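You operate a simulated robot arm through the tools that you are given. There is no shell and no other tool. Be economical: measure what you need, move in short steps, check, and stop when the job is done.

The job below is to be done with a simulated robot arm. You get a single attempt, and the scene is never put back.

Task
Give the board marked red mix its two coats, in that order.
Fine: use nest C and stop 2 and leave the slider there; no streaks; leave the valves as set for the second coat; mix takes both valves; the other boards stay dry where they lie; leave the latch, inserts and screens as they are.

Only the result counts: the job must be done as asked and must still hold three seconds after the hand-in. Knocking over, shifting, dropping, spilling or breaking anything else fails it.

Robot
A 7-joint arm with a two-finger parallel gripper, fixed in place. Base frame: the origin is at the foot of the arm, x ahead of it, y to its left, z up. Readings come in m, degrees, newtons and seconds.
With the tool pointing down near the work surface it reaches from about 0.1 to 0.7 m from the base axis. Its first joint turns from -166.0 to 166.0 degrees. Payload 1.57 kg.
The tool frame sits at the grasp point between the pads (the TCP): z along the fingers, y along the line on which they close. The tips reach 0.03 m beyond it. Largest opening 0.11 m; finger width 0.024, thickness 0.012; the body of the gripper, 0.048 by 0.112 m, starts 0.078 m behind the TCP.
Orientation is that of the tool frame in the base frame, as a unit quaternion [x, y, z, w]. With the fingers straight down and closing along the base's y, the tool's x points along the base's -x, its y along +y and its z along -z.

Tools
- The arm moves only by the tool move_arm. Its argument "motion" is a list of rows, each a list of 3 entries, a list of its own where there are three numbers: the closure, from 0 (fully open) to 1 (shut), then the shift along the tool's x, y, z in m, then the turn, a rotation vector about the tool's x, y, z in degrees. In form: [[jaw, [tx, ty, tz], [rx, ry, rz]], ...]. A call has 1 to 12 rows; each row shifts and turns the commanded pose from where the row before left it, along the tool's axes as they then stand. A row lasts 0.2 s, in which the tool goes at most 0.05 m and 8.6 degrees; a call with a longer step from one row to the next is refused whole, and so is a gripper value outside its range. A pose out of reach is approached as far as the arm can. The call stops where the force on the tool passes 40 N (or 10 N more than at its start, if that is more) or the arm is blocked; 0.2 s more then pass. The fingers move at their own pace (about 0.045 m/s each) and stop on an object; they squeeze with about 31 N. The grip force told is the motor's: it shows also when the fingers shut on nothing. Time passes only in rows, and 0.2 s behind the last, so rows that do not move let the fingers close. It gives the time, the measured TCP pose, the force on the tool (base axes), the opening and the grip force at its end, in the units of the frame above (readings bear some noise).
- Cameras (640 x 400 px; columns grow to the right, rows downward): "scene" is fixed at [0.0517, 0.6498, 1.7084]; the picture's right is [-0.72, -0.69, 0.00], its down [-0.41, 0.43, -0.80] and it looks along [0.55, -0.58, -0.60] (base axes); focal length 326 px, centre (320, 200). "wrist" rides on the gripper at [0.07, 0.016, -0.141] in the tool frame; the picture's right is [-0.23, 0.97, 0.00], its down [-0.85, -0.20, -0.48] and it looks along [-0.47, -0.11, 0.88] (tool axes); focal length 222 px, centre (320, 200). There is no depth. A picture from a camera that has moved, and an enlarged one, comes with that camera's place and axes in the base frame and with its lens.
- camera(camera): a new picture of that camera. It takes no simulated time.
- move_column(by): slides the trunk up (or, below 0, down) by that many m; the arm rides with it, the base frame stays. It gives what a move gives, with no picture.
- close_up(camera, box): a new picture of the part [left, top, right, bottom] of that camera's present view, enlarged. It takes no simulated time.
- finish_job(): hands the job in; it is judged then, once.

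Go step by step. Nothing tells you positions but the pictures and the camera data: compare them with the known pose of the tool, close in by small moves and look again before you grip or let go. The budget is 120 turns and 64 pictures, counting those below and the enlarged ones. Unless the task says otherwise, let go and move clear before handing in, and close with one line.

The tools are called after ">>>" as name(argument=value, ...) on one line, values as JSON. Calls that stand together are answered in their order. move_arm: Moves the arm, as the interface text tells. Its arguments: {"type":"object","properties":{"motion":{"type":"array"}},"required":["motion"]} The other tools are called the same way: move_column (by) slides the trunk up or down; camera (camera) takes a picture; close_up (camera, box) takes an enlarged picture of a part of a camera's view; finish_job () hands the job in.

At the start:

```text
time: 0.0
tool_pos: [0.3289, 0.0594, 1.3582]
tool_rot: [0.0, 1.0, 0.0, 0.0]
wrist_force: [0.5, -0.2, 0.7]
gripper_width: 0.11
finger_force: 0.0
trunk travel left (down, up): [-0.525, 0.065]
```

scene: 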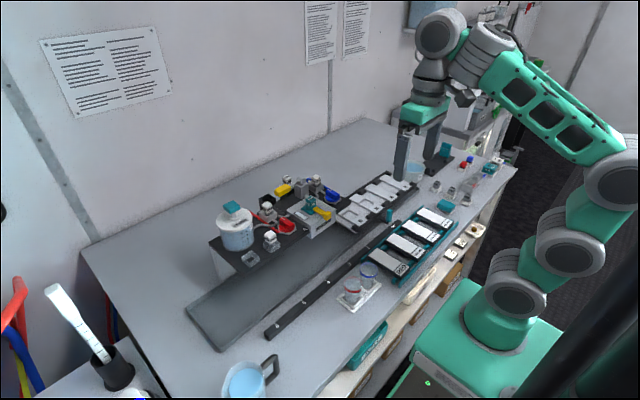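
wrist: 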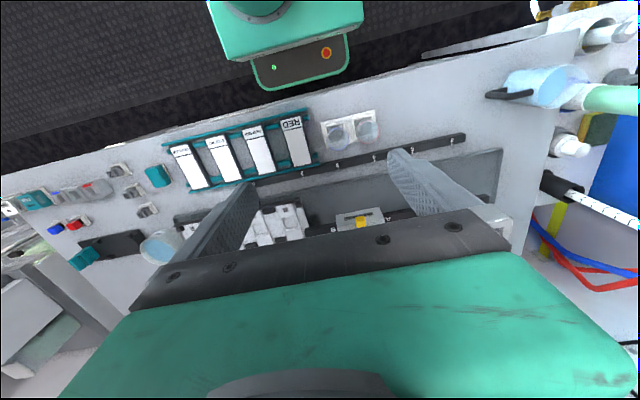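

I see a bench with boards, a slider rail, a valve unit and notices on the wall. I'll look closely at them first.

>>> close_up(camera="scene", box=[30, 10, 190, 120])

>>> close_up(camera="scene", box=[290, 0, 390, 70])

>>> close_up(camera="scene", box=[180, 160, 340, 280])

>>> close_up(camera="scene", box=[330, 140, 520, 280])

```text
3.64 times, centred on (110, 65) of scene
camera zoom: at [0.0517, 0.6498, 1.7084], right [-0.72, -0.69, 0.0], down [-0.41, 0.43, -0.8], along [0.55, -0.58, -0.6], focal length 1185 px, centre (1084, 691)
```

zoom: 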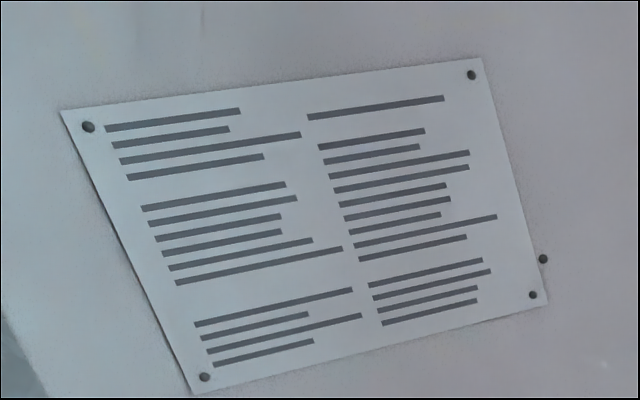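

```text
5.71 times, centred on (340, 35) of scene
camera zoom: at [0.0517, 0.6498, 1.7084], right [-0.72, -0.69, 0.0], down [-0.41, 0.43, -0.8], along [0.55, -0.58, -0.6], focal length 1862 px, centre (206, 1143)
```

zoom: 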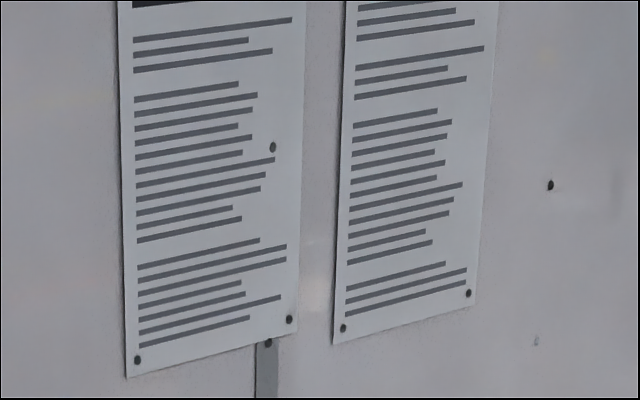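

```text
3.33 times, centred on (260, 220) of scene
camera zoom: at [0.0517, 0.6498, 1.7084], right [-0.72, -0.69, 0.0], down [-0.41, 0.43, -0.8], along [0.55, -0.58, -0.6], focal length 1086 px, centre (520, 133)
```

zoom: 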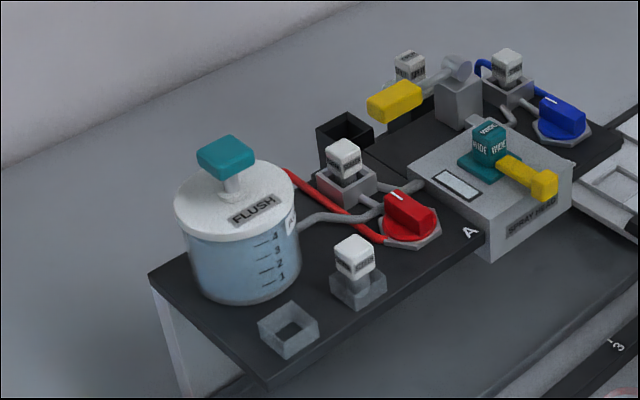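

```text
2.86 times, centred on (425, 210) of scene
camera zoom: at [0.0517, 0.6498, 1.7084], right [-0.72, -0.69, 0.0], down [-0.41, 0.43, -0.8], along [0.55, -0.58, -0.6], focal length 931 px, centre (20, 171)
```

zoom: 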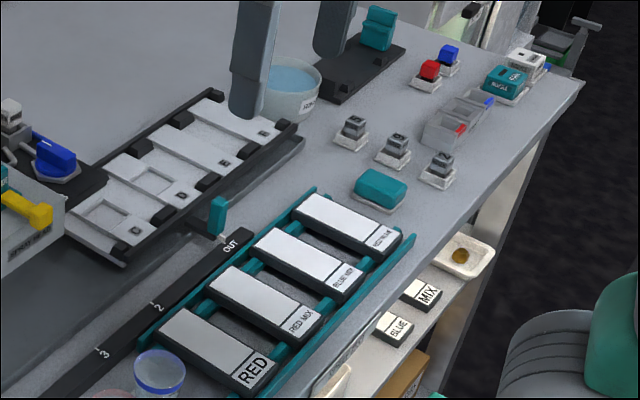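

>>> close_up(camera="scene", box=[330, 165, 430, 230])

>>> close_up(camera="scene", box=[180, 225, 400, 360])

>>> close_up(camera="wrist", box=[150, 90, 480, 280])

>>> close_up(camera="scene", box=[250, 165, 350, 240])

```text
6.15 times, centred on (380, 198) of scene
camera zoom: at [0.0517, 0.6498, 1.7084], right [-0.72, -0.69, 0.0], down [-0.41, 0.43, -0.8], along [0.55, -0.58, -0.6], focal length 2005 px, centre (-49, 215)
```

zoom: 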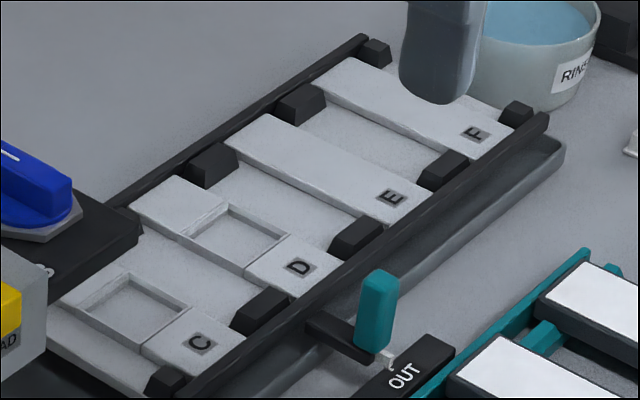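

```text
2.91 times, centred on (290, 292) of scene
camera zoom: at [0.0517, 0.6498, 1.7084], right [-0.72, -0.69, 0.0], down [-0.41, 0.43, -0.8], along [0.55, -0.58, -0.6], focal length 948 px, centre (407, -69)
```

zoom: 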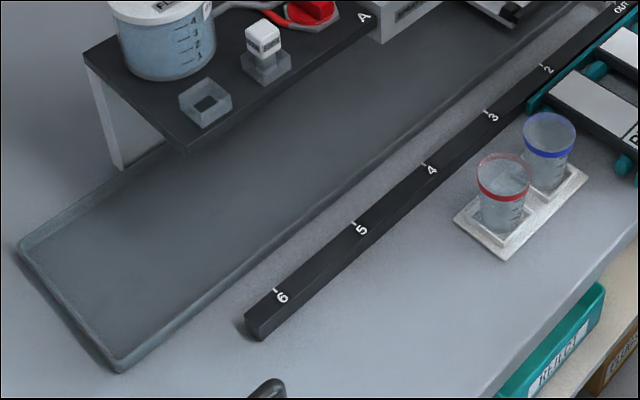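

```text
1.94 times, centred on (315, 185) of wrist
camera zoom: at [0.2578, 0.0773, 1.5004], right [0.23, 0.97, 0.0], down [0.85, -0.2, 0.48], along [0.47, -0.11, -0.88], focal length 431 px, centre (330, 229)
```

zoom: 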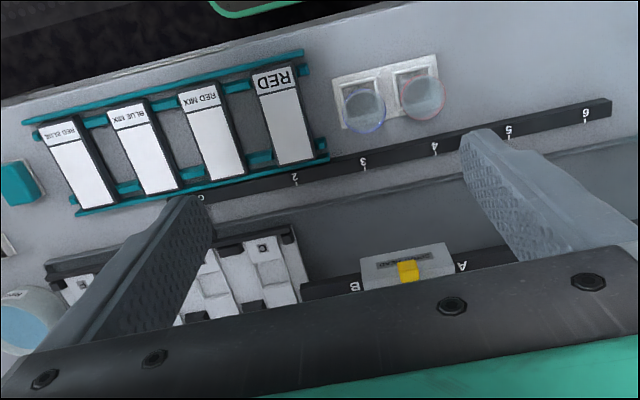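

```text
5.33 times, centred on (300, 202) of scene
camera zoom: at [0.0517, 0.6498, 1.7084], right [-0.72, -0.69, 0.0], down [-0.41, 0.43, -0.8], along [0.55, -0.58, -0.6], focal length 1738 px, centre (427, 187)
```

zoom: 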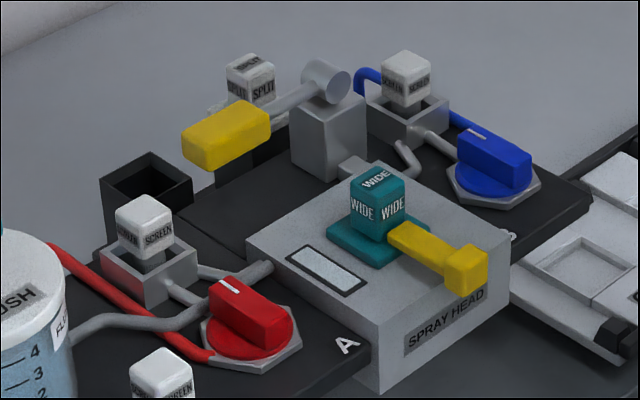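

Triangulating both views puts the boards at z≈0.92 and the spray-head top at z≈1.1 near (0.55, 0.1). I back the hand off and pitch it forward for a better view of the deck.

>>> move_arm(motion=[[0, [0.04, 0, 0], [0, 0, 0]], [0, [0.04, 0, 0], [0, 0, 0]], [0, [0, 0, -0.04], [0, -8, 0]], [0, [0, 0, 0], [0, -8, 0]], [0, [0, 0, 0], [0, -8, 0]], [0, [0, 0, 0], [0, -8, 0]], [0, [0, 0, 0], [0, -8, 0]]])

>>> camera(camera="wrist")

```text
time: 1.7
tool_pos: [0.2966, 0.0599, 1.3529]
tool_rot: [-0.003, 0.97, 0.009, 0.245]
wrist_force: [0.5, 0.5, -0.4]
gripper_width: 0.1099
finger_force: 0.1
trunk travel left (down, up): [-0.525, 0.065]
stopped in row 7: the arm was blocked; the commanded pose is now the measured one
```

```text
53 pictures are left
camera wrist: at [0.168, 0.074, 1.4448], right [0.19, 0.97, 0.12], down [0.53, -0.21, 0.82], along [0.83, -0.09, -0.55], focal length 222 px, centre (320, 200)
```

wrist: 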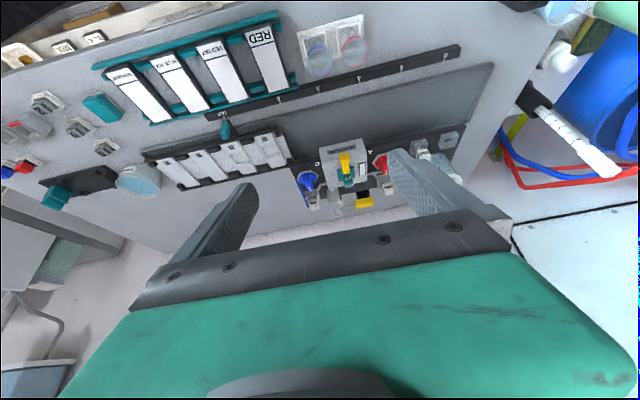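

>>> close_up(camera="wrist", box=[270, 110, 480, 230])

>>> close_up(camera="wrist", box=[90, 10, 330, 200])

```text
3.05 times, centred on (375, 170) of wrist
camera zoom: at [0.168, 0.074, 1.4448], right [0.19, 0.97, 0.12], down [0.53, -0.21, 0.82], along [0.83, -0.09, -0.55], focal length 677 px, centre (152, 291)
```

zoom: 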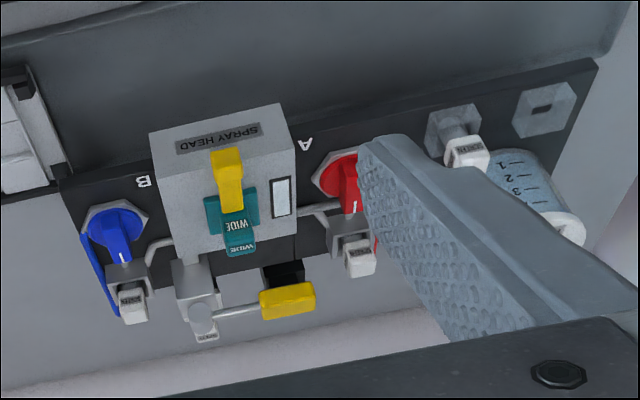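

```text
2.11 times, centred on (210, 105) of wrist
camera zoom: at [0.168, 0.074, 1.4448], right [0.19, 0.97, 0.12], down [0.53, -0.21, 0.82], along [0.83, -0.09, -0.55], focal length 468 px, centre (552, 400)
```

zoom: 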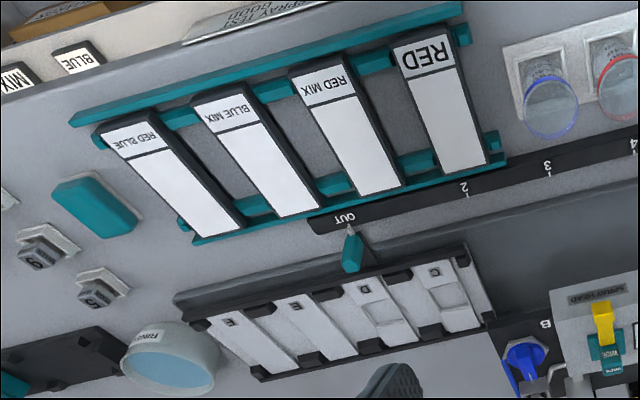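

>>> move_arm(motion=[[0, [0, 0, 0], [0, 7.1, 0]], [0, [0, 0, 0], [0, 7.1, 0]], [0, [0, 0, 0], [0, 7.1, 0]], [0, [0, 0, 0], [0, 7.1, 0]], [0, [-0.0376, 0.0043, 0.0104], [0, 0, 0]], [0, [-0.0376, 0.0043, 0.0104], [0, 0, 0]], [0, [-0.0376, 0.0043, 0.0104], [0, 0, 0]], [0, [-0.0376, 0.0043, 0.0104], [0, 0, 0]], [0, [-0.0376, 0.0043, 0.0104], [0, 0, 0]], [0, [-0.0376, 0.0043, 0.0104], [0, 0, 0]], [0, [-0.0376, 0.0043, 0.0104], [0, 0, 0]]])

>>> camera(camera="wrist")

```text
time: 4.1
tool_pos: [0.5587, 0.0948, 1.2871]
tool_rot: [-0.006, 1.0, 0.007, 0.003]
wrist_force: [0.3, -0.1, -0.3]
gripper_width: 0.1101
finger_force: 0.2
trunk travel left (down, up): [-0.525, 0.065]
```

```text
50 pictures are left
camera wrist: at [0.4864, 0.1083, 1.4282], right [0.22, 0.98, 0.02], down [0.85, -0.2, 0.48], along [0.47, -0.09, -0.88], focal length 222 px, centre (320, 200)
```

wrist: 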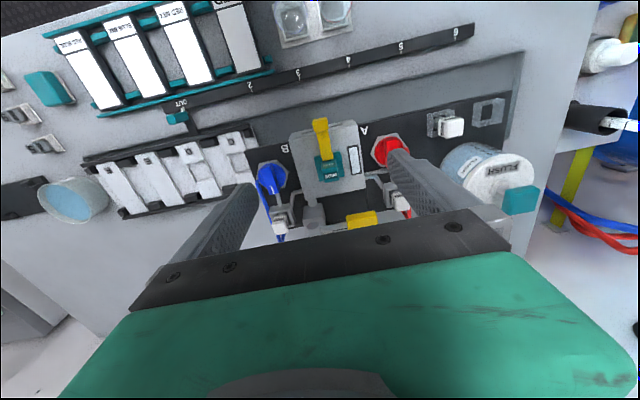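

>>> close_up(camera="wrist", box=[245, 105, 425, 235])

>>> close_up(camera="wrist", box=[60, 90, 260, 220])

```text
3.08 times, centred on (335, 170) of wrist
camera zoom: at [0.4864, 0.1083, 1.4282], right [0.22, 0.98, 0.02], down [0.85, -0.2, 0.48], along [0.47, -0.09, -0.88], focal length 684 px, centre (274, 292)
```

zoom: 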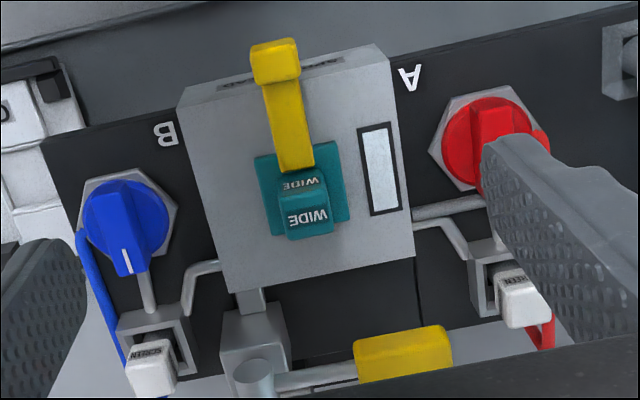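

```text
3.08 times, centred on (160, 155) of wrist
camera zoom: at [0.4864, 0.1083, 1.4282], right [0.22, 0.98, 0.02], down [0.85, -0.2, 0.48], along [0.47, -0.09, -0.88], focal length 684 px, centre (812, 338)
```

zoom: 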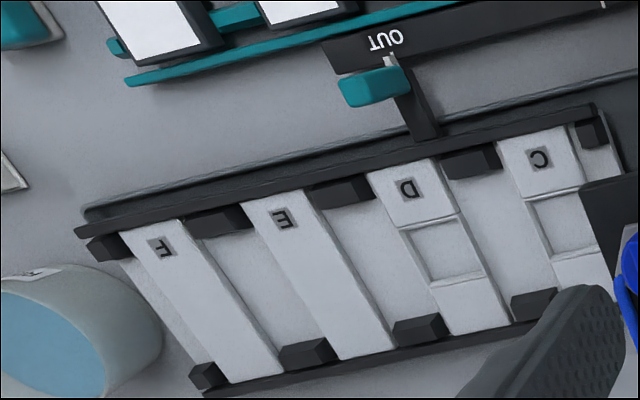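

>>> move_arm(motion=[[0, [0.02, 0.04, 0], [0, 0, 0]], [0, [0.02, 0.04, 0], [0, 0, 0]]])

>>> close_up(camera="wrist", box=[200, 120, 390, 240])

>>> camera(camera="wrist")

```text
time: 4.7
tool_pos: [0.5175, 0.1755, 1.2882]
tool_rot: [-0.005, 1.0, 0.007, 0.004]
wrist_force: [-0.1, -0.3, -0.5]
gripper_width: 0.1098
finger_force: 0.0
trunk travel left (down, up): [-0.525, 0.065]
```

```text
3.33 times, centred on (295, 180) of wrist
camera zoom: at [0.4457, 0.1904, 1.4297], right [0.22, 0.98, 0.02], down [0.85, -0.2, 0.48], along [0.47, -0.09, -0.88], focal length 740 px, centre (403, 267)
```

zoom: 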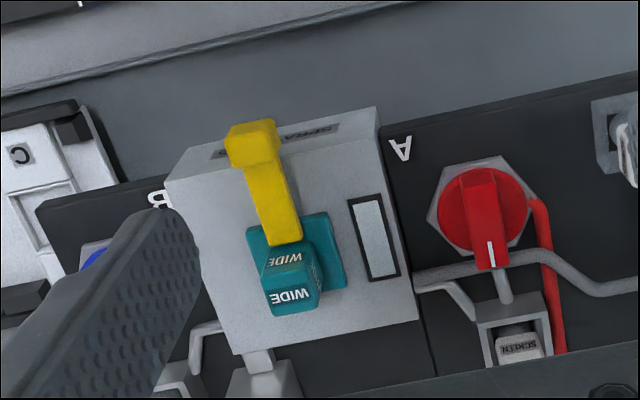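

```text
46 pictures are left
camera wrist: at [0.4457, 0.1904, 1.4297], right [0.22, 0.98, 0.02], down [0.85, -0.2, 0.48], along [0.47, -0.09, -0.88], focal length 222 px, centre (320, 200)
```

wrist: 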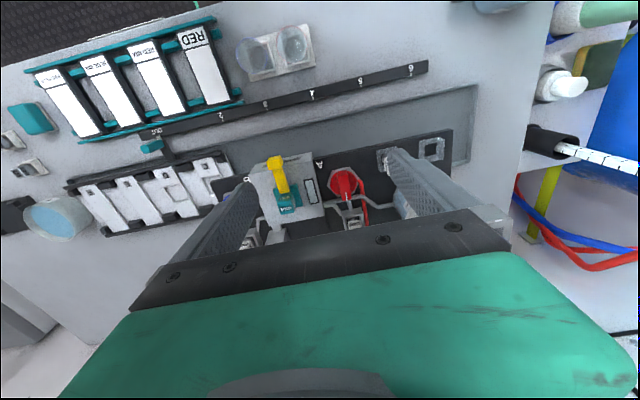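

>>> close_up(camera="wrist", box=[320, 155, 390, 235])

>>> close_up(camera="scene", box=[285, 170, 365, 225])

```text
5.00 times, centred on (355, 195) of wrist
camera zoom: at [0.4457, 0.1904, 1.4297], right [0.22, 0.98, 0.02], down [0.85, -0.2, 0.48], along [0.47, -0.09, -0.88], focal length 1111 px, centre (145, 225)
```

zoom: 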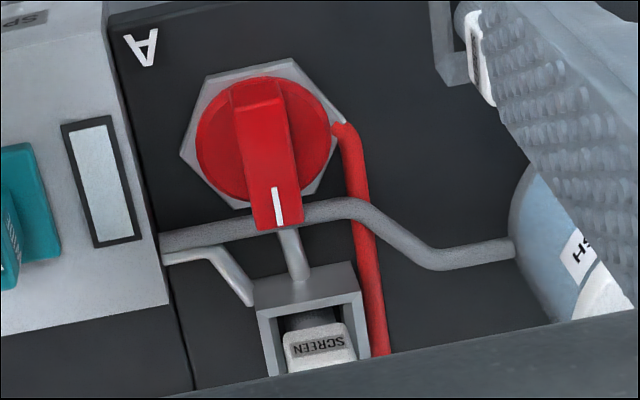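

```text
7.27 times, centred on (325, 198) of scene
camera zoom: at [0.0517, 0.6498, 1.7084], right [-0.72, -0.69, 0.0], down [-0.41, 0.43, -0.8], along [0.55, -0.58, -0.6], focal length 2370 px, centre (284, 218)
```

zoom: 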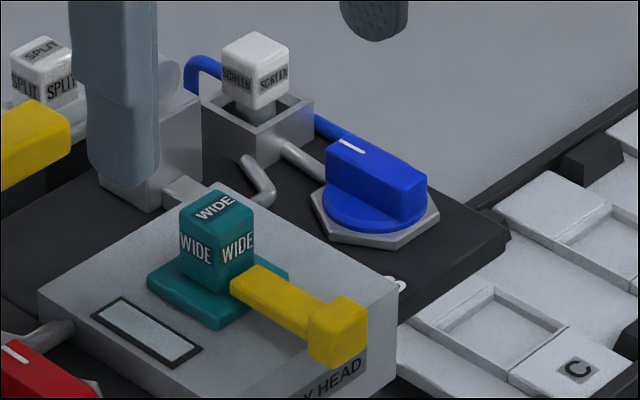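

>>> move_arm(motion=[[0, [0.0188, -0.0405, 0], [0, 0, 0]], [0, [0.0188, -0.0405, 0], [0, 0, 0]], [0, [0.0188, -0.0405, 0], [0, 0, 0]], [0, [0.0188, -0.0405, 0], [0, 0, 0]], [0, [0.0188, -0.0405, 0], [0, 0, 0]], [0, [0.0188, -0.0405, 0], [0, 0, 0]], [0, [0.0188, -0.0405, 0], [0, 0, 0]], [0, [0, 0, 0.042], [0, 0, 0]], [0, [0, 0, 0.042], [0, 0, 0]], [0, [0, 0, 0.042], [0, 0, 0]], [0, [0, 0, 0.042], [0, 0, 0]]])

>>> camera(camera="wrist")

```text
time: 7.1
tool_pos: [0.3938, -0.1076, 1.0838]
tool_rot: [-0.008, 0.999, 0.015, -0.034]
wrist_force: [0.0, -0.8, 0.2]
gripper_width: 0.11
finger_force: 0.0
trunk travel left (down, up): [-0.525, 0.065]
```

```text
43 pictures are left
camera wrist: at [0.3326, -0.0952, 1.2299], right [0.21, 0.98, 0.01], down [0.89, -0.2, 0.41], along [0.41, -0.07, -0.91], focal length 222 px, centre (320, 200)
```

wrist: 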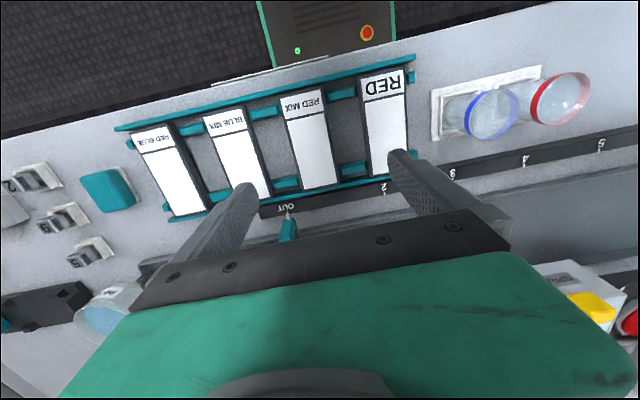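

The boards are clearly seen; the arm is cramped with the trunk this high, so I raise the hand and lower the trunk.

>>> move_arm(motion=[[0, [0, 0, -0.045], [0, 0, 0]], [0, [0, 0, -0.045], [0, 0, 0]], [0, [0, 0, -0.045], [0, 0, 0]], [0, [0, 0, -0.045], [0, 0, 0]], [0, [0, 0, -0.045], [0, 0, 0]]])

>>> move_column(by=-0.22)

```text
time: 8.3
tool_pos: [0.3891, -0.112, 1.3389]
tool_rot: [-0.006, 1.0, 0.008, 0.003]
wrist_force: [0.6, -0.1, 0.1]
gripper_width: 0.1103
finger_force: 0.1
trunk travel left (down, up): [-0.525, 0.065]
```

```text
time: 10.6
tool_pos: [0.3906, -0.1118, 1.1186]
tool_rot: [-0.005, 1.0, 0.008, 0.004]
wrist_force: [-0.3, 0.1, -0.2]
gripper_width: 0.1101
finger_force: 0.0
trunk travel left (down, up): [-0.305, 0.285]
```

>>> camera(camera="wrist")

>>> camera(camera="scene")

```text
42 pictures are left
camera wrist: at [0.3182, -0.0974, 1.2603], right [0.22, 0.98, 0.02], down [0.85, -0.2, 0.48], along [0.47, -0.09, -0.88], focal length 222 px, centre (320, 200)
```

wrist: 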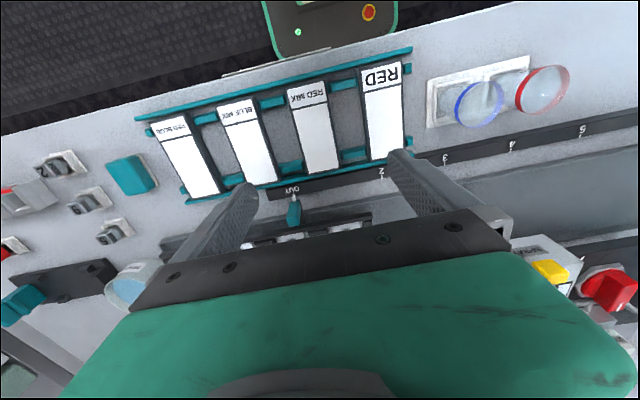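

```text
41 pictures are left
```

scene: 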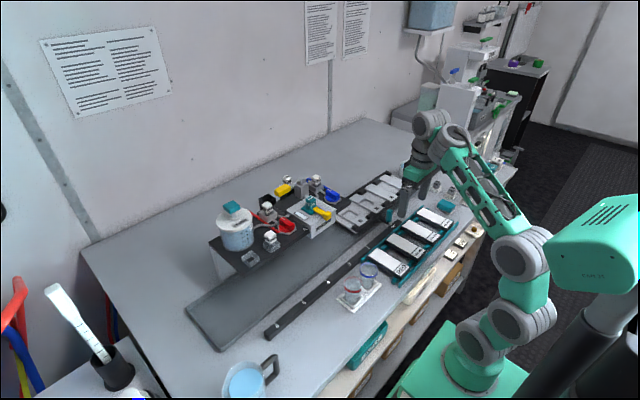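

>>> close_up(camera="wrist", box=[255, 60, 375, 210])

```text
2.67 times, centred on (315, 135) of wrist
camera zoom: at [0.3182, -0.0974, 1.2603], right [0.22, 0.98, 0.02], down [0.85, -0.2, 0.48], along [0.47, -0.09, -0.88], focal length 592 px, centre (333, 373)
```

zoom: 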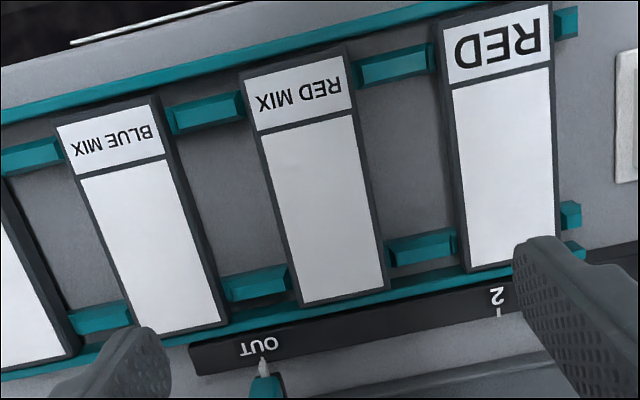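

RED MIX sits centred near (0.387, -0.114), top at about z 0.92, aligned with the axes. I descend part-way with the fingers narrowed to clear its neighbours.

>>> move_arm(motion=[[0.28, [0.001, -0.001, 0.0395], [0, 0, 0]], [0.28, [0.001, -0.001, 0.0395], [0, 0, 0]], [0.28, [0.001, 0, 0.0395], [0, 0, 0]], [0.28, [0, 0, 0.035], [0, 0, 0]], [0.28, [0, 0, 0], [0, 0, 0]]])

>>> camera(camera="wrist")

>>> close_up(camera="scene", box=[360, 160, 470, 290])

```text
time: 11.8
tool_pos: [0.3873, -0.1116, 0.9661]
tool_rot: [-0.005, 1.0, 0.006, 0.004]
wrist_force: [-0.4, 0.5, 0.2]
gripper_width: 0.0793
finger_force: 0.0
trunk travel left (down, up): [-0.305, 0.285]
```

```text
39 pictures are left
camera wrist: at [0.316, -0.0978, 1.1068], right [0.22, 0.98, 0.02], down [0.85, -0.2, 0.48], along [0.47, -0.09, -0.88], focal length 222 px, centre (320, 200)
```

wrist: 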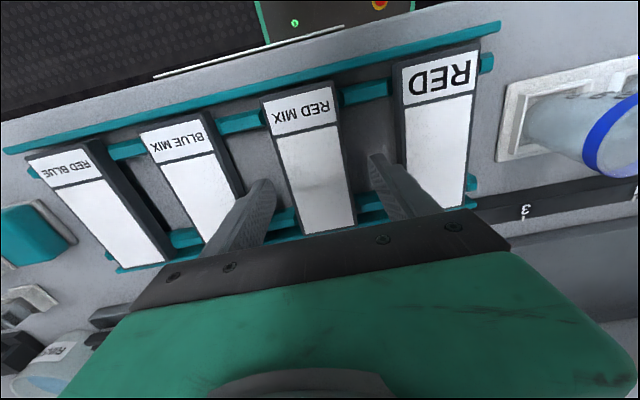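

```text
3.08 times, centred on (415, 225) of scene
camera zoom: at [0.0517, 0.6498, 1.7084], right [-0.72, -0.69, 0.0], down [-0.41, 0.43, -0.8], along [0.55, -0.58, -0.6], focal length 1003 px, centre (28, 123)
```

zoom: 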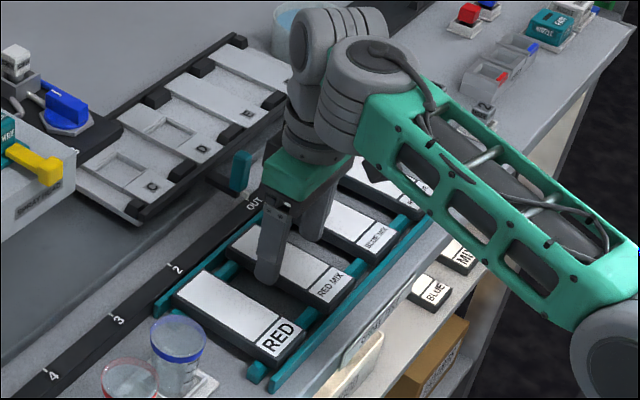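

>>> move_arm(motion=[[0.28, [0, -0.001, 0.022], [0, 0, 0]], [0.28, [0, -0.001, 0.02], [0, 0, 0]], [0.28, [0, 0, 0], [0, 0, 0]]])

>>> close_up(camera="wrist", box=[200, 80, 440, 260])

```text
time: 12.4
tool_pos: [0.3918, -0.1129, 0.9316]
tool_rot: [0.001, 1.0, 0.011, 0.0]
wrist_force: [-11.9, -2.3, 20.5]
gripper_width: 0.0801
finger_force: 0.9
trunk travel left (down, up): [-0.305, 0.285]
stopped in row 2: the force on the tool passed its limit (the readings are from after the stop); the commanded pose is now the measured one
```

```text
2.22 times, centred on (320, 170) of wrist
camera zoom: at [0.3219, -0.099, 1.0731], right [0.23, 0.97, 0.02], down [0.85, -0.21, 0.47], along [0.47, -0.09, -0.88], focal length 494 px, centre (320, 267)
```

zoom: 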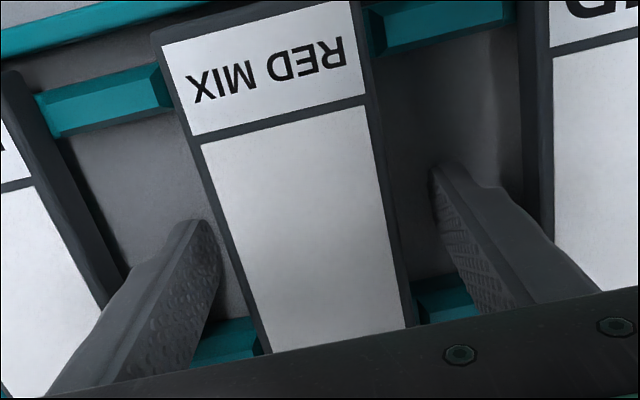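

The tips touched the bench at z≈0.90. I back off 3 mm and close on the board.

>>> move_arm(motion=[[0.28, [0.002, 0, -0.004], [0, 0, 0]], [0.5, [0, 0, 0], [0, 0, 0]], [1, [0, 0, 0], [0, 0, 0]], [1, [0, 0, 0], [0, 0, 0]], [1, [0, 0, 0], [0, 0, 0]]])

>>> close_up(camera="wrist", box=[200, 80, 440, 260])

```text
time: 13.6
tool_pos: [0.3896, -0.1139, 0.9326]
tool_rot: [0.0, 1.0, 0.011, 0.001]
wrist_force: [0.0, -1.2, 0.2]
gripper_width: 0.0549
finger_force: 31.2
trunk travel left (down, up): [-0.305, 0.285]
```

```text
2.22 times, centred on (320, 170) of wrist
camera zoom: at [0.3197, -0.0994, 1.0752], right [0.23, 0.97, 0.02], down [0.85, -0.21, 0.47], along [0.47, -0.09, -0.88], focal length 494 px, centre (320, 267)
```

zoom: 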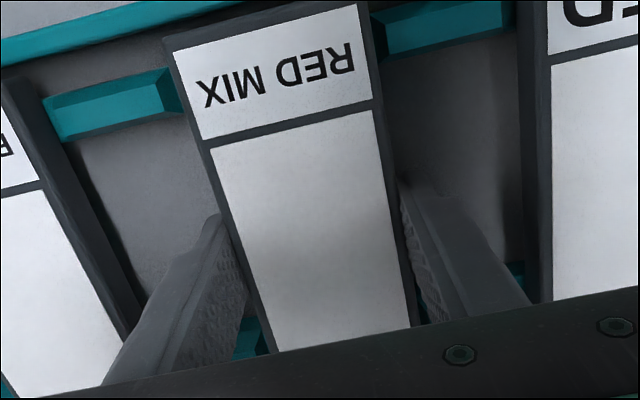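

Board gripped (0.055 m wide). I lift it and carry it to hover over nest C, estimated centre (0.61, -0.10).

>>> move_arm(motion=[[1, [0, 0, -0.02], [0, 0, 0]], [1, [0, 0, -0.04], [0, 0, 0]], [1, [0, 0, -0.04], [0, 0, 0]], [1, [0, 0, -0.04], [0, 0, 0]], [1, [-0.03, 0.002, 0], [0, 0, 0]], [1, [-0.03, 0.002, 0], [0, 0, 0]], [1, [-0.03, 0.002, 0], [0, 0, 0]], [1, [-0.03, 0.002, 0], [0, 0, 0]], [1, [-0.03, 0.002, 0], [0, 0, 0]], [1, [-0.03, 0.001, 0], [0, 0, 0]], [1, [-0.03, 0.001, 0], [0, 0, 0]]])

>>> camera(camera="wrist")

>>> close_up(camera="scene", box=[320, 140, 450, 250])

```text
time: 16.0
tool_pos: [0.585, -0.1052, 1.0794]
tool_rot: [-0.002, 1.0, 0.007, 0.017]
wrist_force: [19.5, -3.0, -25.2]
gripper_width: 0.0549
finger_force: 31.2
out of reach, approached as far as the arm can: row 11
trunk travel left (down, up): [-0.305, 0.285]
stopped in row 11: the force on the tool passed its limit (the readings are from after the stop); the commanded pose is now the measured one
```

```text
35 pictures are left
camera wrist: at [0.51, -0.0906, 1.2189], right [0.22, 0.97, 0.02], down [0.84, -0.2, 0.5], along [0.5, -0.09, -0.86], focal length 222 px, centre (320, 200)
```

wrist: 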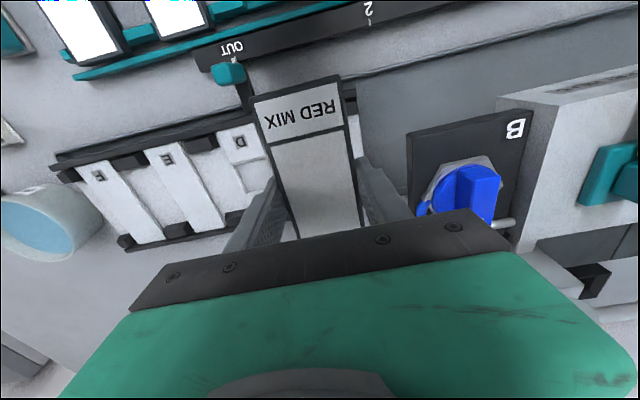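

```text
3.64 times, centred on (385, 195) of scene
camera zoom: at [0.0517, 0.6498, 1.7084], right [-0.72, -0.69, 0.0], down [-0.41, 0.43, -0.8], along [0.55, -0.58, -0.6], focal length 1185 px, centre (84, 218)
```

zoom: 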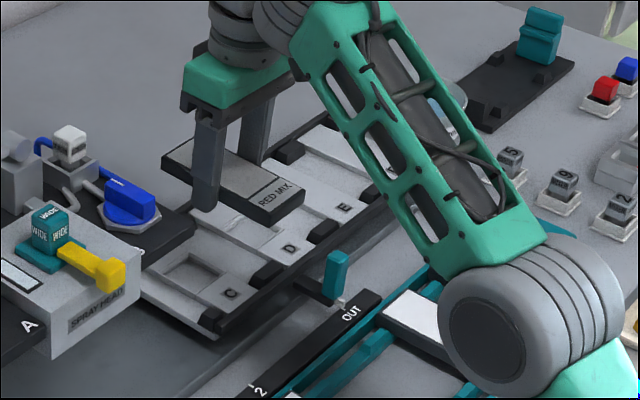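

>>> move_arm(motion=[[1, [0, 0, 0], [0, 0, 0]], [1, [-0.01, 0, 0], [0, 0, 0]]])

```text
time: 16.4
tool_pos: [0.5883, -0.1057, 1.0772]
tool_rot: [-0.003, 1.0, 0.007, 0.018]
wrist_force: [9.9, -2.6, -15.4]
gripper_width: 0.0547
finger_force: 30.9
trunk travel left (down, up): [-0.305, 0.285]
stopped in row 2: the force on the tool passed its limit (the readings are from after the stop); the commanded pose is now the measured one
```

The tool reports a load here though nothing should touch; probably an arm-posture limit. I raise the trunk a little and check whether the load goes.

>>> move_column(by=0.06)

>>> move_arm(motion=[[1, [0, 0, 0], [0, 0, 0]]])

>>> camera(camera="scene")

```text
time: 17.4
tool_pos: [0.5872, -0.1067, 1.1376]
tool_rot: [-0.002, 1.0, 0.008, 0.016]
wrist_force: [17.0, -2.0, -27.0]
gripper_width: 0.055
finger_force: 30.9
trunk travel left (down, up): [-0.365, 0.225]
```

```text
time: 17.8
tool_pos: [0.5868, -0.1056, 1.1382]
tool_rot: [-0.002, 1.0, 0.007, 0.015]
wrist_force: [18.2, -3.3, -29.0]
gripper_width: 0.0552
finger_force: 30.5
trunk travel left (down, up): [-0.365, 0.225]
```

```text
33 pictures are left
```

scene: 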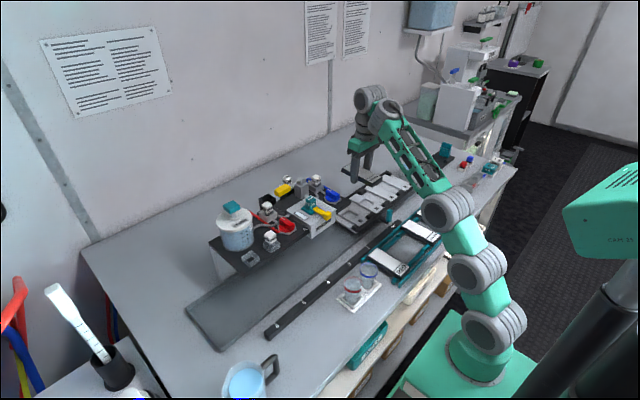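

>>> move_arm(motion=[[1, [0.02, 0, 0], [0, 0, 0]], [1, [0, 0, 0.03], [0, 0, 0]], [1, [0, 0, 0.03], [0, 0, 0]], [1, [-0.02, 0, 0], [0, 0, 0]]])

```text
time: 18.8
tool_pos: [0.5904, -0.1046, 1.078]
tool_rot: [-0.003, 1.0, 0.007, 0.015]
wrist_force: [0.0, -0.3, -0.1]
gripper_width: 0.0551
finger_force: 31.3
trunk travel left (down, up): [-0.365, 0.225]
```

>>> move_column(by=0.06)

>>> move_arm(motion=[[1, [0, 0, 0.03], [0, 0, 0]], [1, [-0.008, 0.003, 0.03], [0, 0, 0]], [1, [-0.008, 0.003, 0], [0, -1, 0]], [1, [0, 0, 0], [0, -1, 0]]])

>>> close_up(camera="wrist", box=[60, 40, 400, 250])

```text
time: 19.8
tool_pos: [0.5892, -0.1038, 1.1376]
tool_rot: [-0.003, 1.0, 0.007, 0.016]
wrist_force: [0.1, -0.5, 0.3]
gripper_width: 0.0549
finger_force: 31.1
trunk travel left (down, up): [-0.425, 0.165]
```

```text
time: 20.8
tool_pos: [0.6076, -0.099, 1.0782]
tool_rot: [-0.002, 0.999, 0.007, 0.034]
wrist_force: [-0.2, -0.4, -1.0]
gripper_width: 0.055
finger_force: 31.5
trunk travel left (down, up): [-0.425, 0.165]
```

```text
1.88 times, centred on (230, 145) of wrist
camera zoom: at [0.5276, -0.0837, 1.2155], right [0.22, 0.97, 0.03], down [0.82, -0.2, 0.53], along [0.52, -0.09, -0.85], focal length 418 px, centre (489, 304)
```

zoom: 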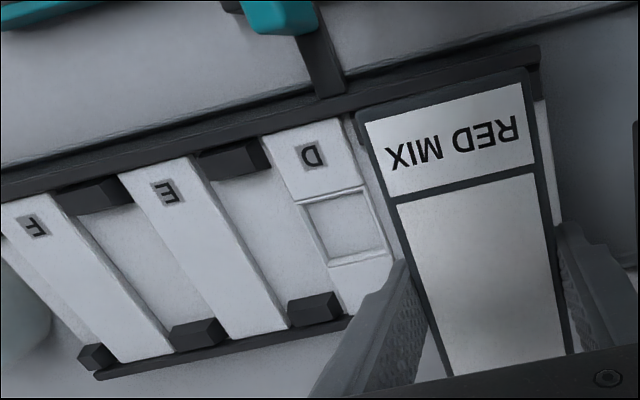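

Nest C centre works out at about (0.6115, -0.0955), with the deck edge close by at y≈-0.036. I correct the pitch and align above the nest.

>>> move_arm(motion=[[1, [-0.003, 0.0018, 0], [0, 1.9, 0]], [1, [-0.003, 0.0017, 0], [0, 1.9, 0]], [1, [0, 0, 0.02], [0, 0, 0]], [1, [0, 0, 0.02], [0, 0, 0]], [1, [0, 0, 0], [0, 0, 0]]])

>>> camera(camera="wrist")

>>> close_up(camera="scene", box=[320, 130, 420, 230])

```text
time: 22.0
tool_pos: [0.6137, -0.0944, 1.0379]
tool_rot: [-0.003, 1.0, 0.007, 0.0]
wrist_force: [0.1, -0.9, -1.1]
gripper_width: 0.0552
finger_force: 31.1
trunk travel left (down, up): [-0.425, 0.165]
```

```text
31 pictures are left
camera wrist: at [0.543, -0.0795, 1.179], right [0.22, 0.97, 0.01], down [0.86, -0.2, 0.48], along [0.47, -0.09, -0.88], focal length 222 px, centre (320, 200)
```

wrist: 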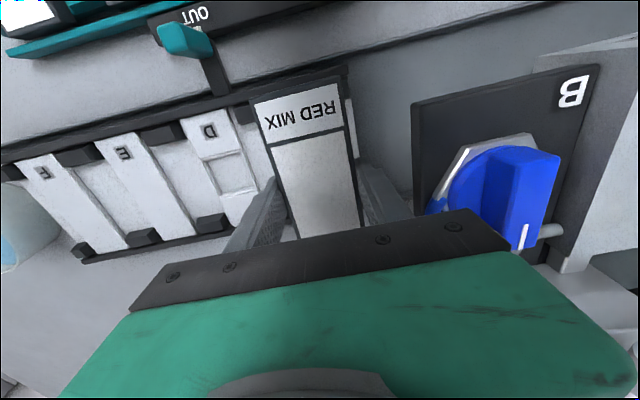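

```text
4.00 times, centred on (370, 180) of scene
camera zoom: at [0.0517, 0.6498, 1.7084], right [-0.72, -0.69, 0.0], down [-0.41, 0.43, -0.8], along [0.55, -0.58, -0.6], focal length 1304 px, centre (120, 280)
```

zoom: 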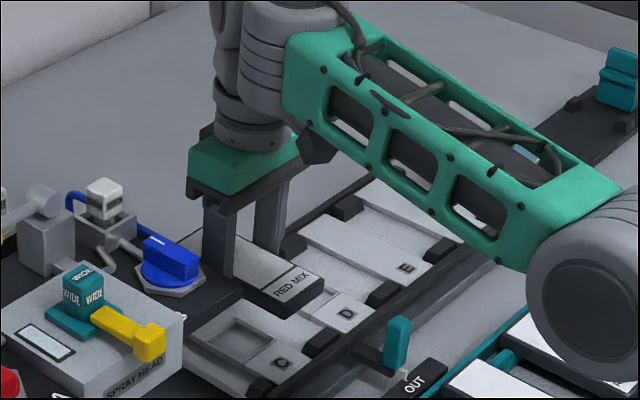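

The gripper body would just graze the deck edge on a straight descent, so I roll the hand 6° away from the deck and lower slowly.

>>> move_arm(motion=[[1, [0, -0.003, 0], [-6, 0, 0]], [1, [0, 0, 0], [0, 0, 0]]])

```text
time: 22.6
tool_pos: [0.6134, -0.0976, 1.0363]
tool_rot: [-0.003, 0.998, 0.06, -0.001]
wrist_force: [0.5, -0.4, -1.3]
gripper_width: 0.0549
finger_force: 31.2
trunk travel left (down, up): [-0.425, 0.165]
```

>>> move_arm(motion=[[1, [0, -0.003, 0.0248], [0, 0, 0]], [1, [0, -0.003, 0.0248], [0, 0, 0]], [1, [0, 0, 0], [0, 0, 0]]])

>>> close_up(camera="scene", box=[330, 155, 410, 235])

>>> close_up(camera="wrist", box=[180, 60, 430, 240])

```text
time: 23.4
tool_pos: [0.6118, -0.0952, 0.988]
tool_rot: [-0.002, 0.998, 0.059, 0.0]
wrist_force: [-0.1, -0.4, -1.0]
gripper_width: 0.0548
finger_force: 31.5
trunk travel left (down, up): [-0.425, 0.165]
```

```text
5.00 times, centred on (370, 195) of scene
camera zoom: at [0.0517, 0.6498, 1.7084], right [-0.72, -0.69, 0.0], down [-0.41, 0.43, -0.8], along [0.55, -0.58, -0.6], focal length 1629 px, centre (70, 225)
```

zoom: 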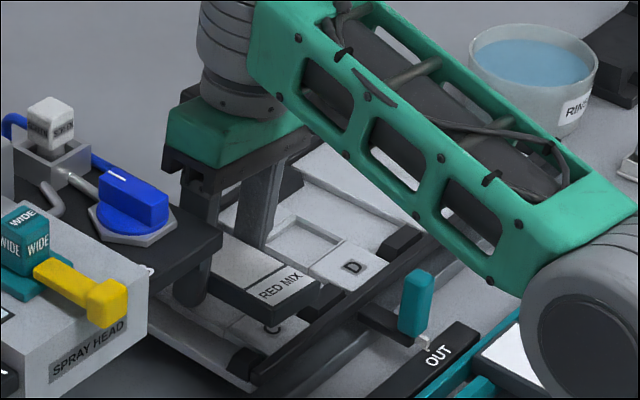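

```text
2.22 times, centred on (305, 150) of wrist
camera zoom: at [0.5417, -0.0955, 1.1311], right [0.22, 0.97, 0.12], down [0.86, -0.25, 0.45], along [0.47, 0.0, -0.88], focal length 494 px, centre (353, 311)
```

zoom: 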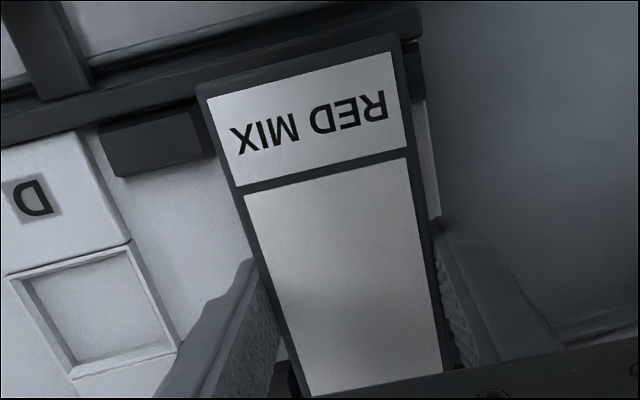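

>>> move_arm(motion=[[1, [-0.001, -0.0008, 0.004], [0, 0, 0]], [1, [-0.001, -0.0005, 0.004], [0, 0, 0]], [1, [0, 0, 0], [0, 0, 0]]])

```text
time: 24.2
tool_pos: [0.6154, -0.0959, 0.9802]
tool_rot: [-0.002, 0.998, 0.059, 0.0]
wrist_force: [0.3, -0.6, -1.5]
gripper_width: 0.055
finger_force: 31.3
trunk travel left (down, up): [-0.425, 0.165]
```

>>> move_arm(motion=[[1, [0.001, -0.0004, 0.003], [0, 0, 0]], [1, [0, -0.0004, 0.003], [0, 0, 0]], [1, [0, 0, 0], [0, 0, 0]]])

>>> close_up(camera="scene", box=[345, 185, 405, 235])

```text
time: 25.0
tool_pos: [0.6144, -0.0966, 0.9732]
tool_rot: [-0.002, 0.998, 0.06, -0.001]
wrist_force: [-1.4, -0.9, -0.2]
gripper_width: 0.0551
finger_force: 31.3
trunk travel left (down, up): [-0.425, 0.165]
```

```text
8.00 times, centred on (375, 210) of scene
camera zoom: at [0.0517, 0.6498, 1.7084], right [-0.72, -0.69, 0.0], down [-0.41, 0.43, -0.8], along [0.55, -0.58, -0.6], focal length 2607 px, centre (-120, 120)
```

zoom: 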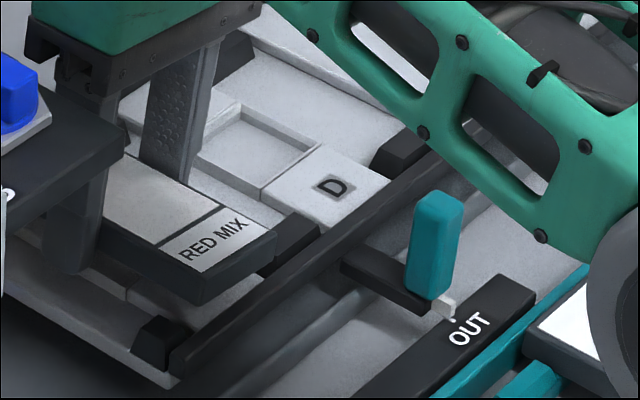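

>>> move_arm(motion=[[1, [0, -0.0004, 0.003], [0, 0, 0]], [1, [0, -0.0004, 0.003], [0, 0, 0]], [1, [0, 0, 0], [0, 0, 0]]])

```text
time: 25.8
tool_pos: [0.6133, -0.0964, 0.9734]
tool_rot: [-0.003, 0.998, 0.059, 0.004]
wrist_force: [2.8, 2.5, 33.4]
gripper_width: 0.0551
finger_force: 30.9
trunk travel left (down, up): [-0.425, 0.165]
```

>>> move_arm(motion=[[1, [0, 0.0004, -0.003], [0, 0, 0]], [1, [0, 0, -0.001], [0, 0, 0]]])

>>> close_up(camera="wrist", box=[200, 60, 420, 230])

>>> close_up(camera="scene", box=[350, 200, 390, 235])

```text
time: 26.4
tool_pos: [0.6128, -0.0967, 0.9741]
tool_rot: [-0.003, 0.998, 0.057, 0.001]
wrist_force: [10.6, 2.7, 27.3]
gripper_width: 0.0553
finger_force: 30.6
trunk travel left (down, up): [-0.425, 0.165]
```

```text
2.35 times, centred on (310, 145) of wrist
camera zoom: at [0.5427, -0.0968, 1.1159], right [0.22, 0.97, 0.12], down [0.86, -0.25, 0.45], along [0.47, 0.0, -0.88], focal length 523 px, centre (344, 329)
```

zoom: 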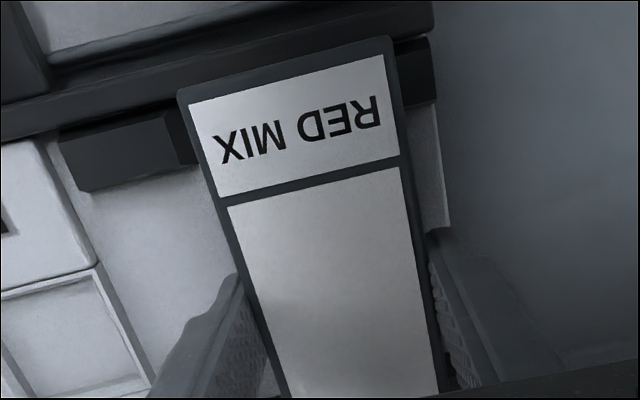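

```text
11.43 times, centred on (370, 218) of scene
camera zoom: at [0.0517, 0.6498, 1.7084], right [-0.72, -0.69, 0.0], down [-0.41, 0.43, -0.8], along [0.55, -0.58, -0.6], focal length 3724 px, centre (-251, 0)
```

zoom: 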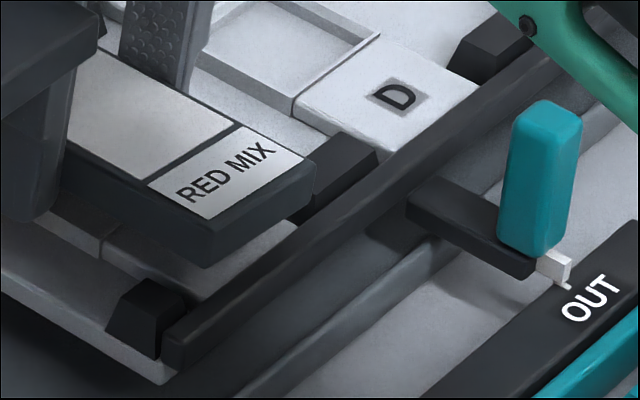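

Contact seems to be at the front rail; the board is about 2–3 mm too near. I lift slightly, shift forward and try again.

>>> move_arm(motion=[[1, [0, 0.0006, -0.005], [0, 0, 0]], [1, [-0.003, 0, 0], [0, 0, 0]], [1, [0, -0.0004, 0.003], [0, 0, 0]], [1, [0, -0.0004, 0.003], [0, 0, 0]], [1, [0, 0, 0], [0, 0, 0]]])

```text
time: 27.6
tool_pos: [0.6161, -0.0984, 0.9732]
tool_rot: [-0.002, 0.998, 0.059, 0.0]
wrist_force: [-7.6, -2.2, 15.4]
gripper_width: 0.055
finger_force: 30.7
trunk travel left (down, up): [-0.425, 0.165]
```

>>> move_arm(motion=[[1, [0, 0, -0.001], [0, 0, 0]], [0.42, [0, 0, 0], [0, 0, 0]], [0.38, [0, 0, 0], [0, 0, 0]], [0.36, [0, 0, 0], [0, 0, 0]]])

>>> close_up(camera="scene", box=[350, 195, 400, 235])

>>> close_up(camera="wrist", box=[200, 60, 420, 230])

```text
time: 28.6
tool_pos: [0.6175, -0.0986, 0.9712]
tool_rot: [-0.003, 0.998, 0.06, -0.001]
wrist_force: [0.1, 0.1, 0.4]
gripper_width: 0.0705
finger_force: 0.2
trunk travel left (down, up): [-0.425, 0.165]
```

```text
10.00 times, centred on (375, 215) of scene
camera zoom: at [0.0517, 0.6498, 1.7084], right [-0.72, -0.69, 0.0], down [-0.41, 0.43, -0.8], along [0.55, -0.58, -0.6], focal length 3259 px, centre (-230, 50)
```

zoom: 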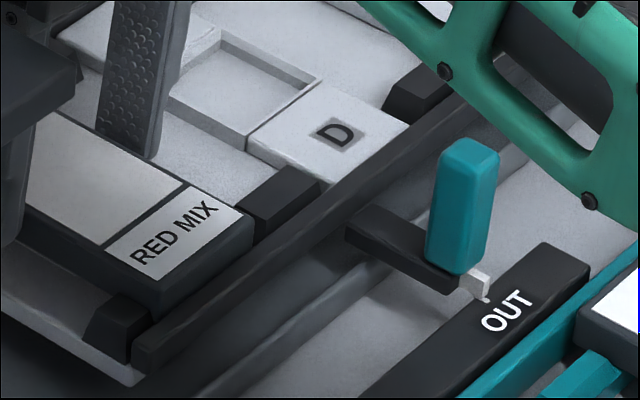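

```text
2.35 times, centred on (310, 145) of wrist
camera zoom: at [0.547, -0.0983, 1.114], right [0.22, 0.97, 0.11], down [0.86, -0.25, 0.45], along [0.46, 0.0, -0.89], focal length 523 px, centre (344, 329)
```

zoom: 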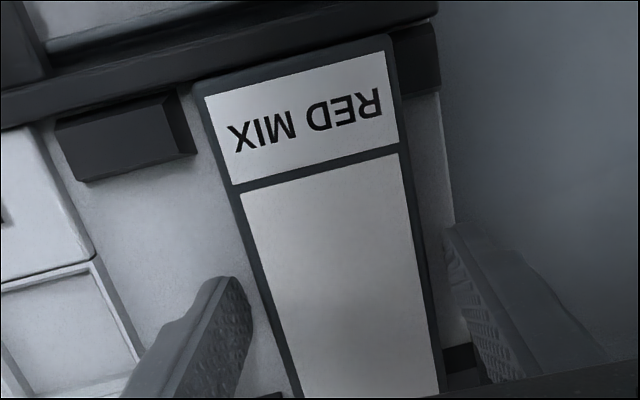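

The board settled into nest C between its posts. I lift straight out, then level the hand.

>>> move_arm(motion=[[0.36, [0, 0.0012, -0.01], [0, 0, 0]], [0.36, [0, 0.0036, -0.03], [0, 0, 0]], [0.36, [0, 0.0048, -0.04], [0, 0, 0]], [0.36, [0, 0.0048, -0.04], [0, 0, 0]], [0.36, [0, 0.0048, -0.04], [0, 0, 0]], [0.36, [0.03, -0.03, 0], [6, 0, 0]], [0.36, [0.035, -0.03, 0], [0, 0, 0]], [0.7, [0.035, -0.03, 0], [0, 0, 0]], [0.7, [0.03, 0, 0], [0, 0, 0]]])

>>> camera(camera="wrist")

```text
time: 30.6
tool_pos: [0.4876, -0.1897, 1.1277]
tool_rot: [-0.003, 1.0, 0.007, 0.001]
wrist_force: [-0.6, -0.1, 0.4]
gripper_width: 0.0328
finger_force: 0.1
trunk travel left (down, up): [-0.425, 0.165]
```

```text
22 pictures are left
camera wrist: at [0.4175, -0.1747, 1.27], right [0.22, 0.97, 0.01], down [0.86, -0.2, 0.48], along [0.47, -0.09, -0.88], focal length 222 px, centre (320, 200)
```

wrist: 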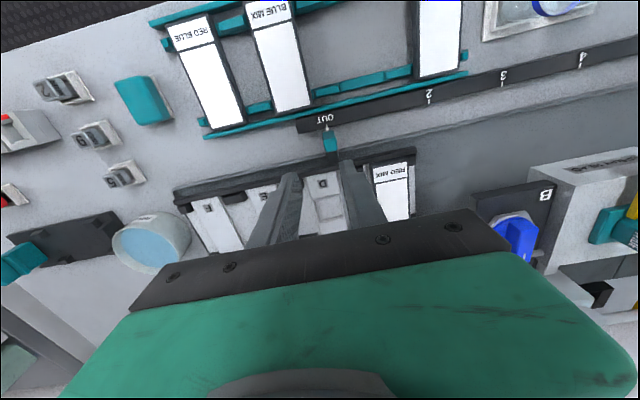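

RED MIX is in place. The slider handle top is near (0.496, -0.174, 0.99); stop 2 lies about 0.154 m further along +y. I lower onto the handle.

>>> move_arm(motion=[[0.5, [-0.0085, 0.0157, 0], [0, 0, 0]], [0.5, [0, 0, 0.04], [0, 0, 0]], [0.5, [0, 0, 0.04], [0, 0, 0]], [0.5, [0, 0, 0.02], [0, 0, 0]], [0.5, [0, 0, 0], [0, 0, 0]]])

>>> close_up(camera="wrist", box=[200, 60, 460, 230])

```text
time: 31.8
tool_pos: [0.4953, -0.1718, 1.0292]
tool_rot: [-0.003, 1.0, 0.006, -0.001]
wrist_force: [-1.3, -0.2, 0.0]
gripper_width: 0.0551
finger_force: 0.0
trunk travel left (down, up): [-0.425, 0.165]
```

```text
2.35 times, centred on (330, 145) of wrist
camera zoom: at [0.4255, -0.1574, 1.171], right [0.22, 0.97, 0.01], down [0.86, -0.2, 0.48], along [0.47, -0.09, -0.88], focal length 523 px, centre (296, 329)
```

zoom: 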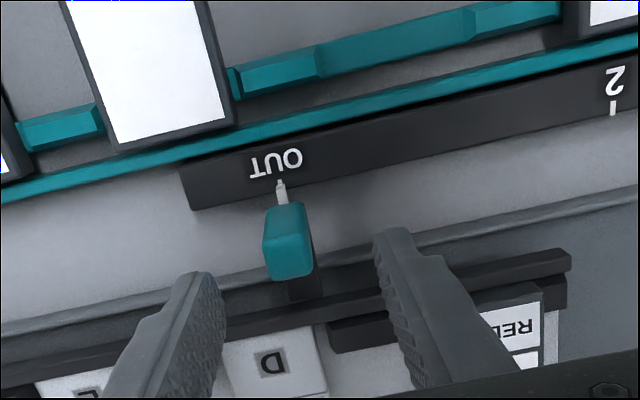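

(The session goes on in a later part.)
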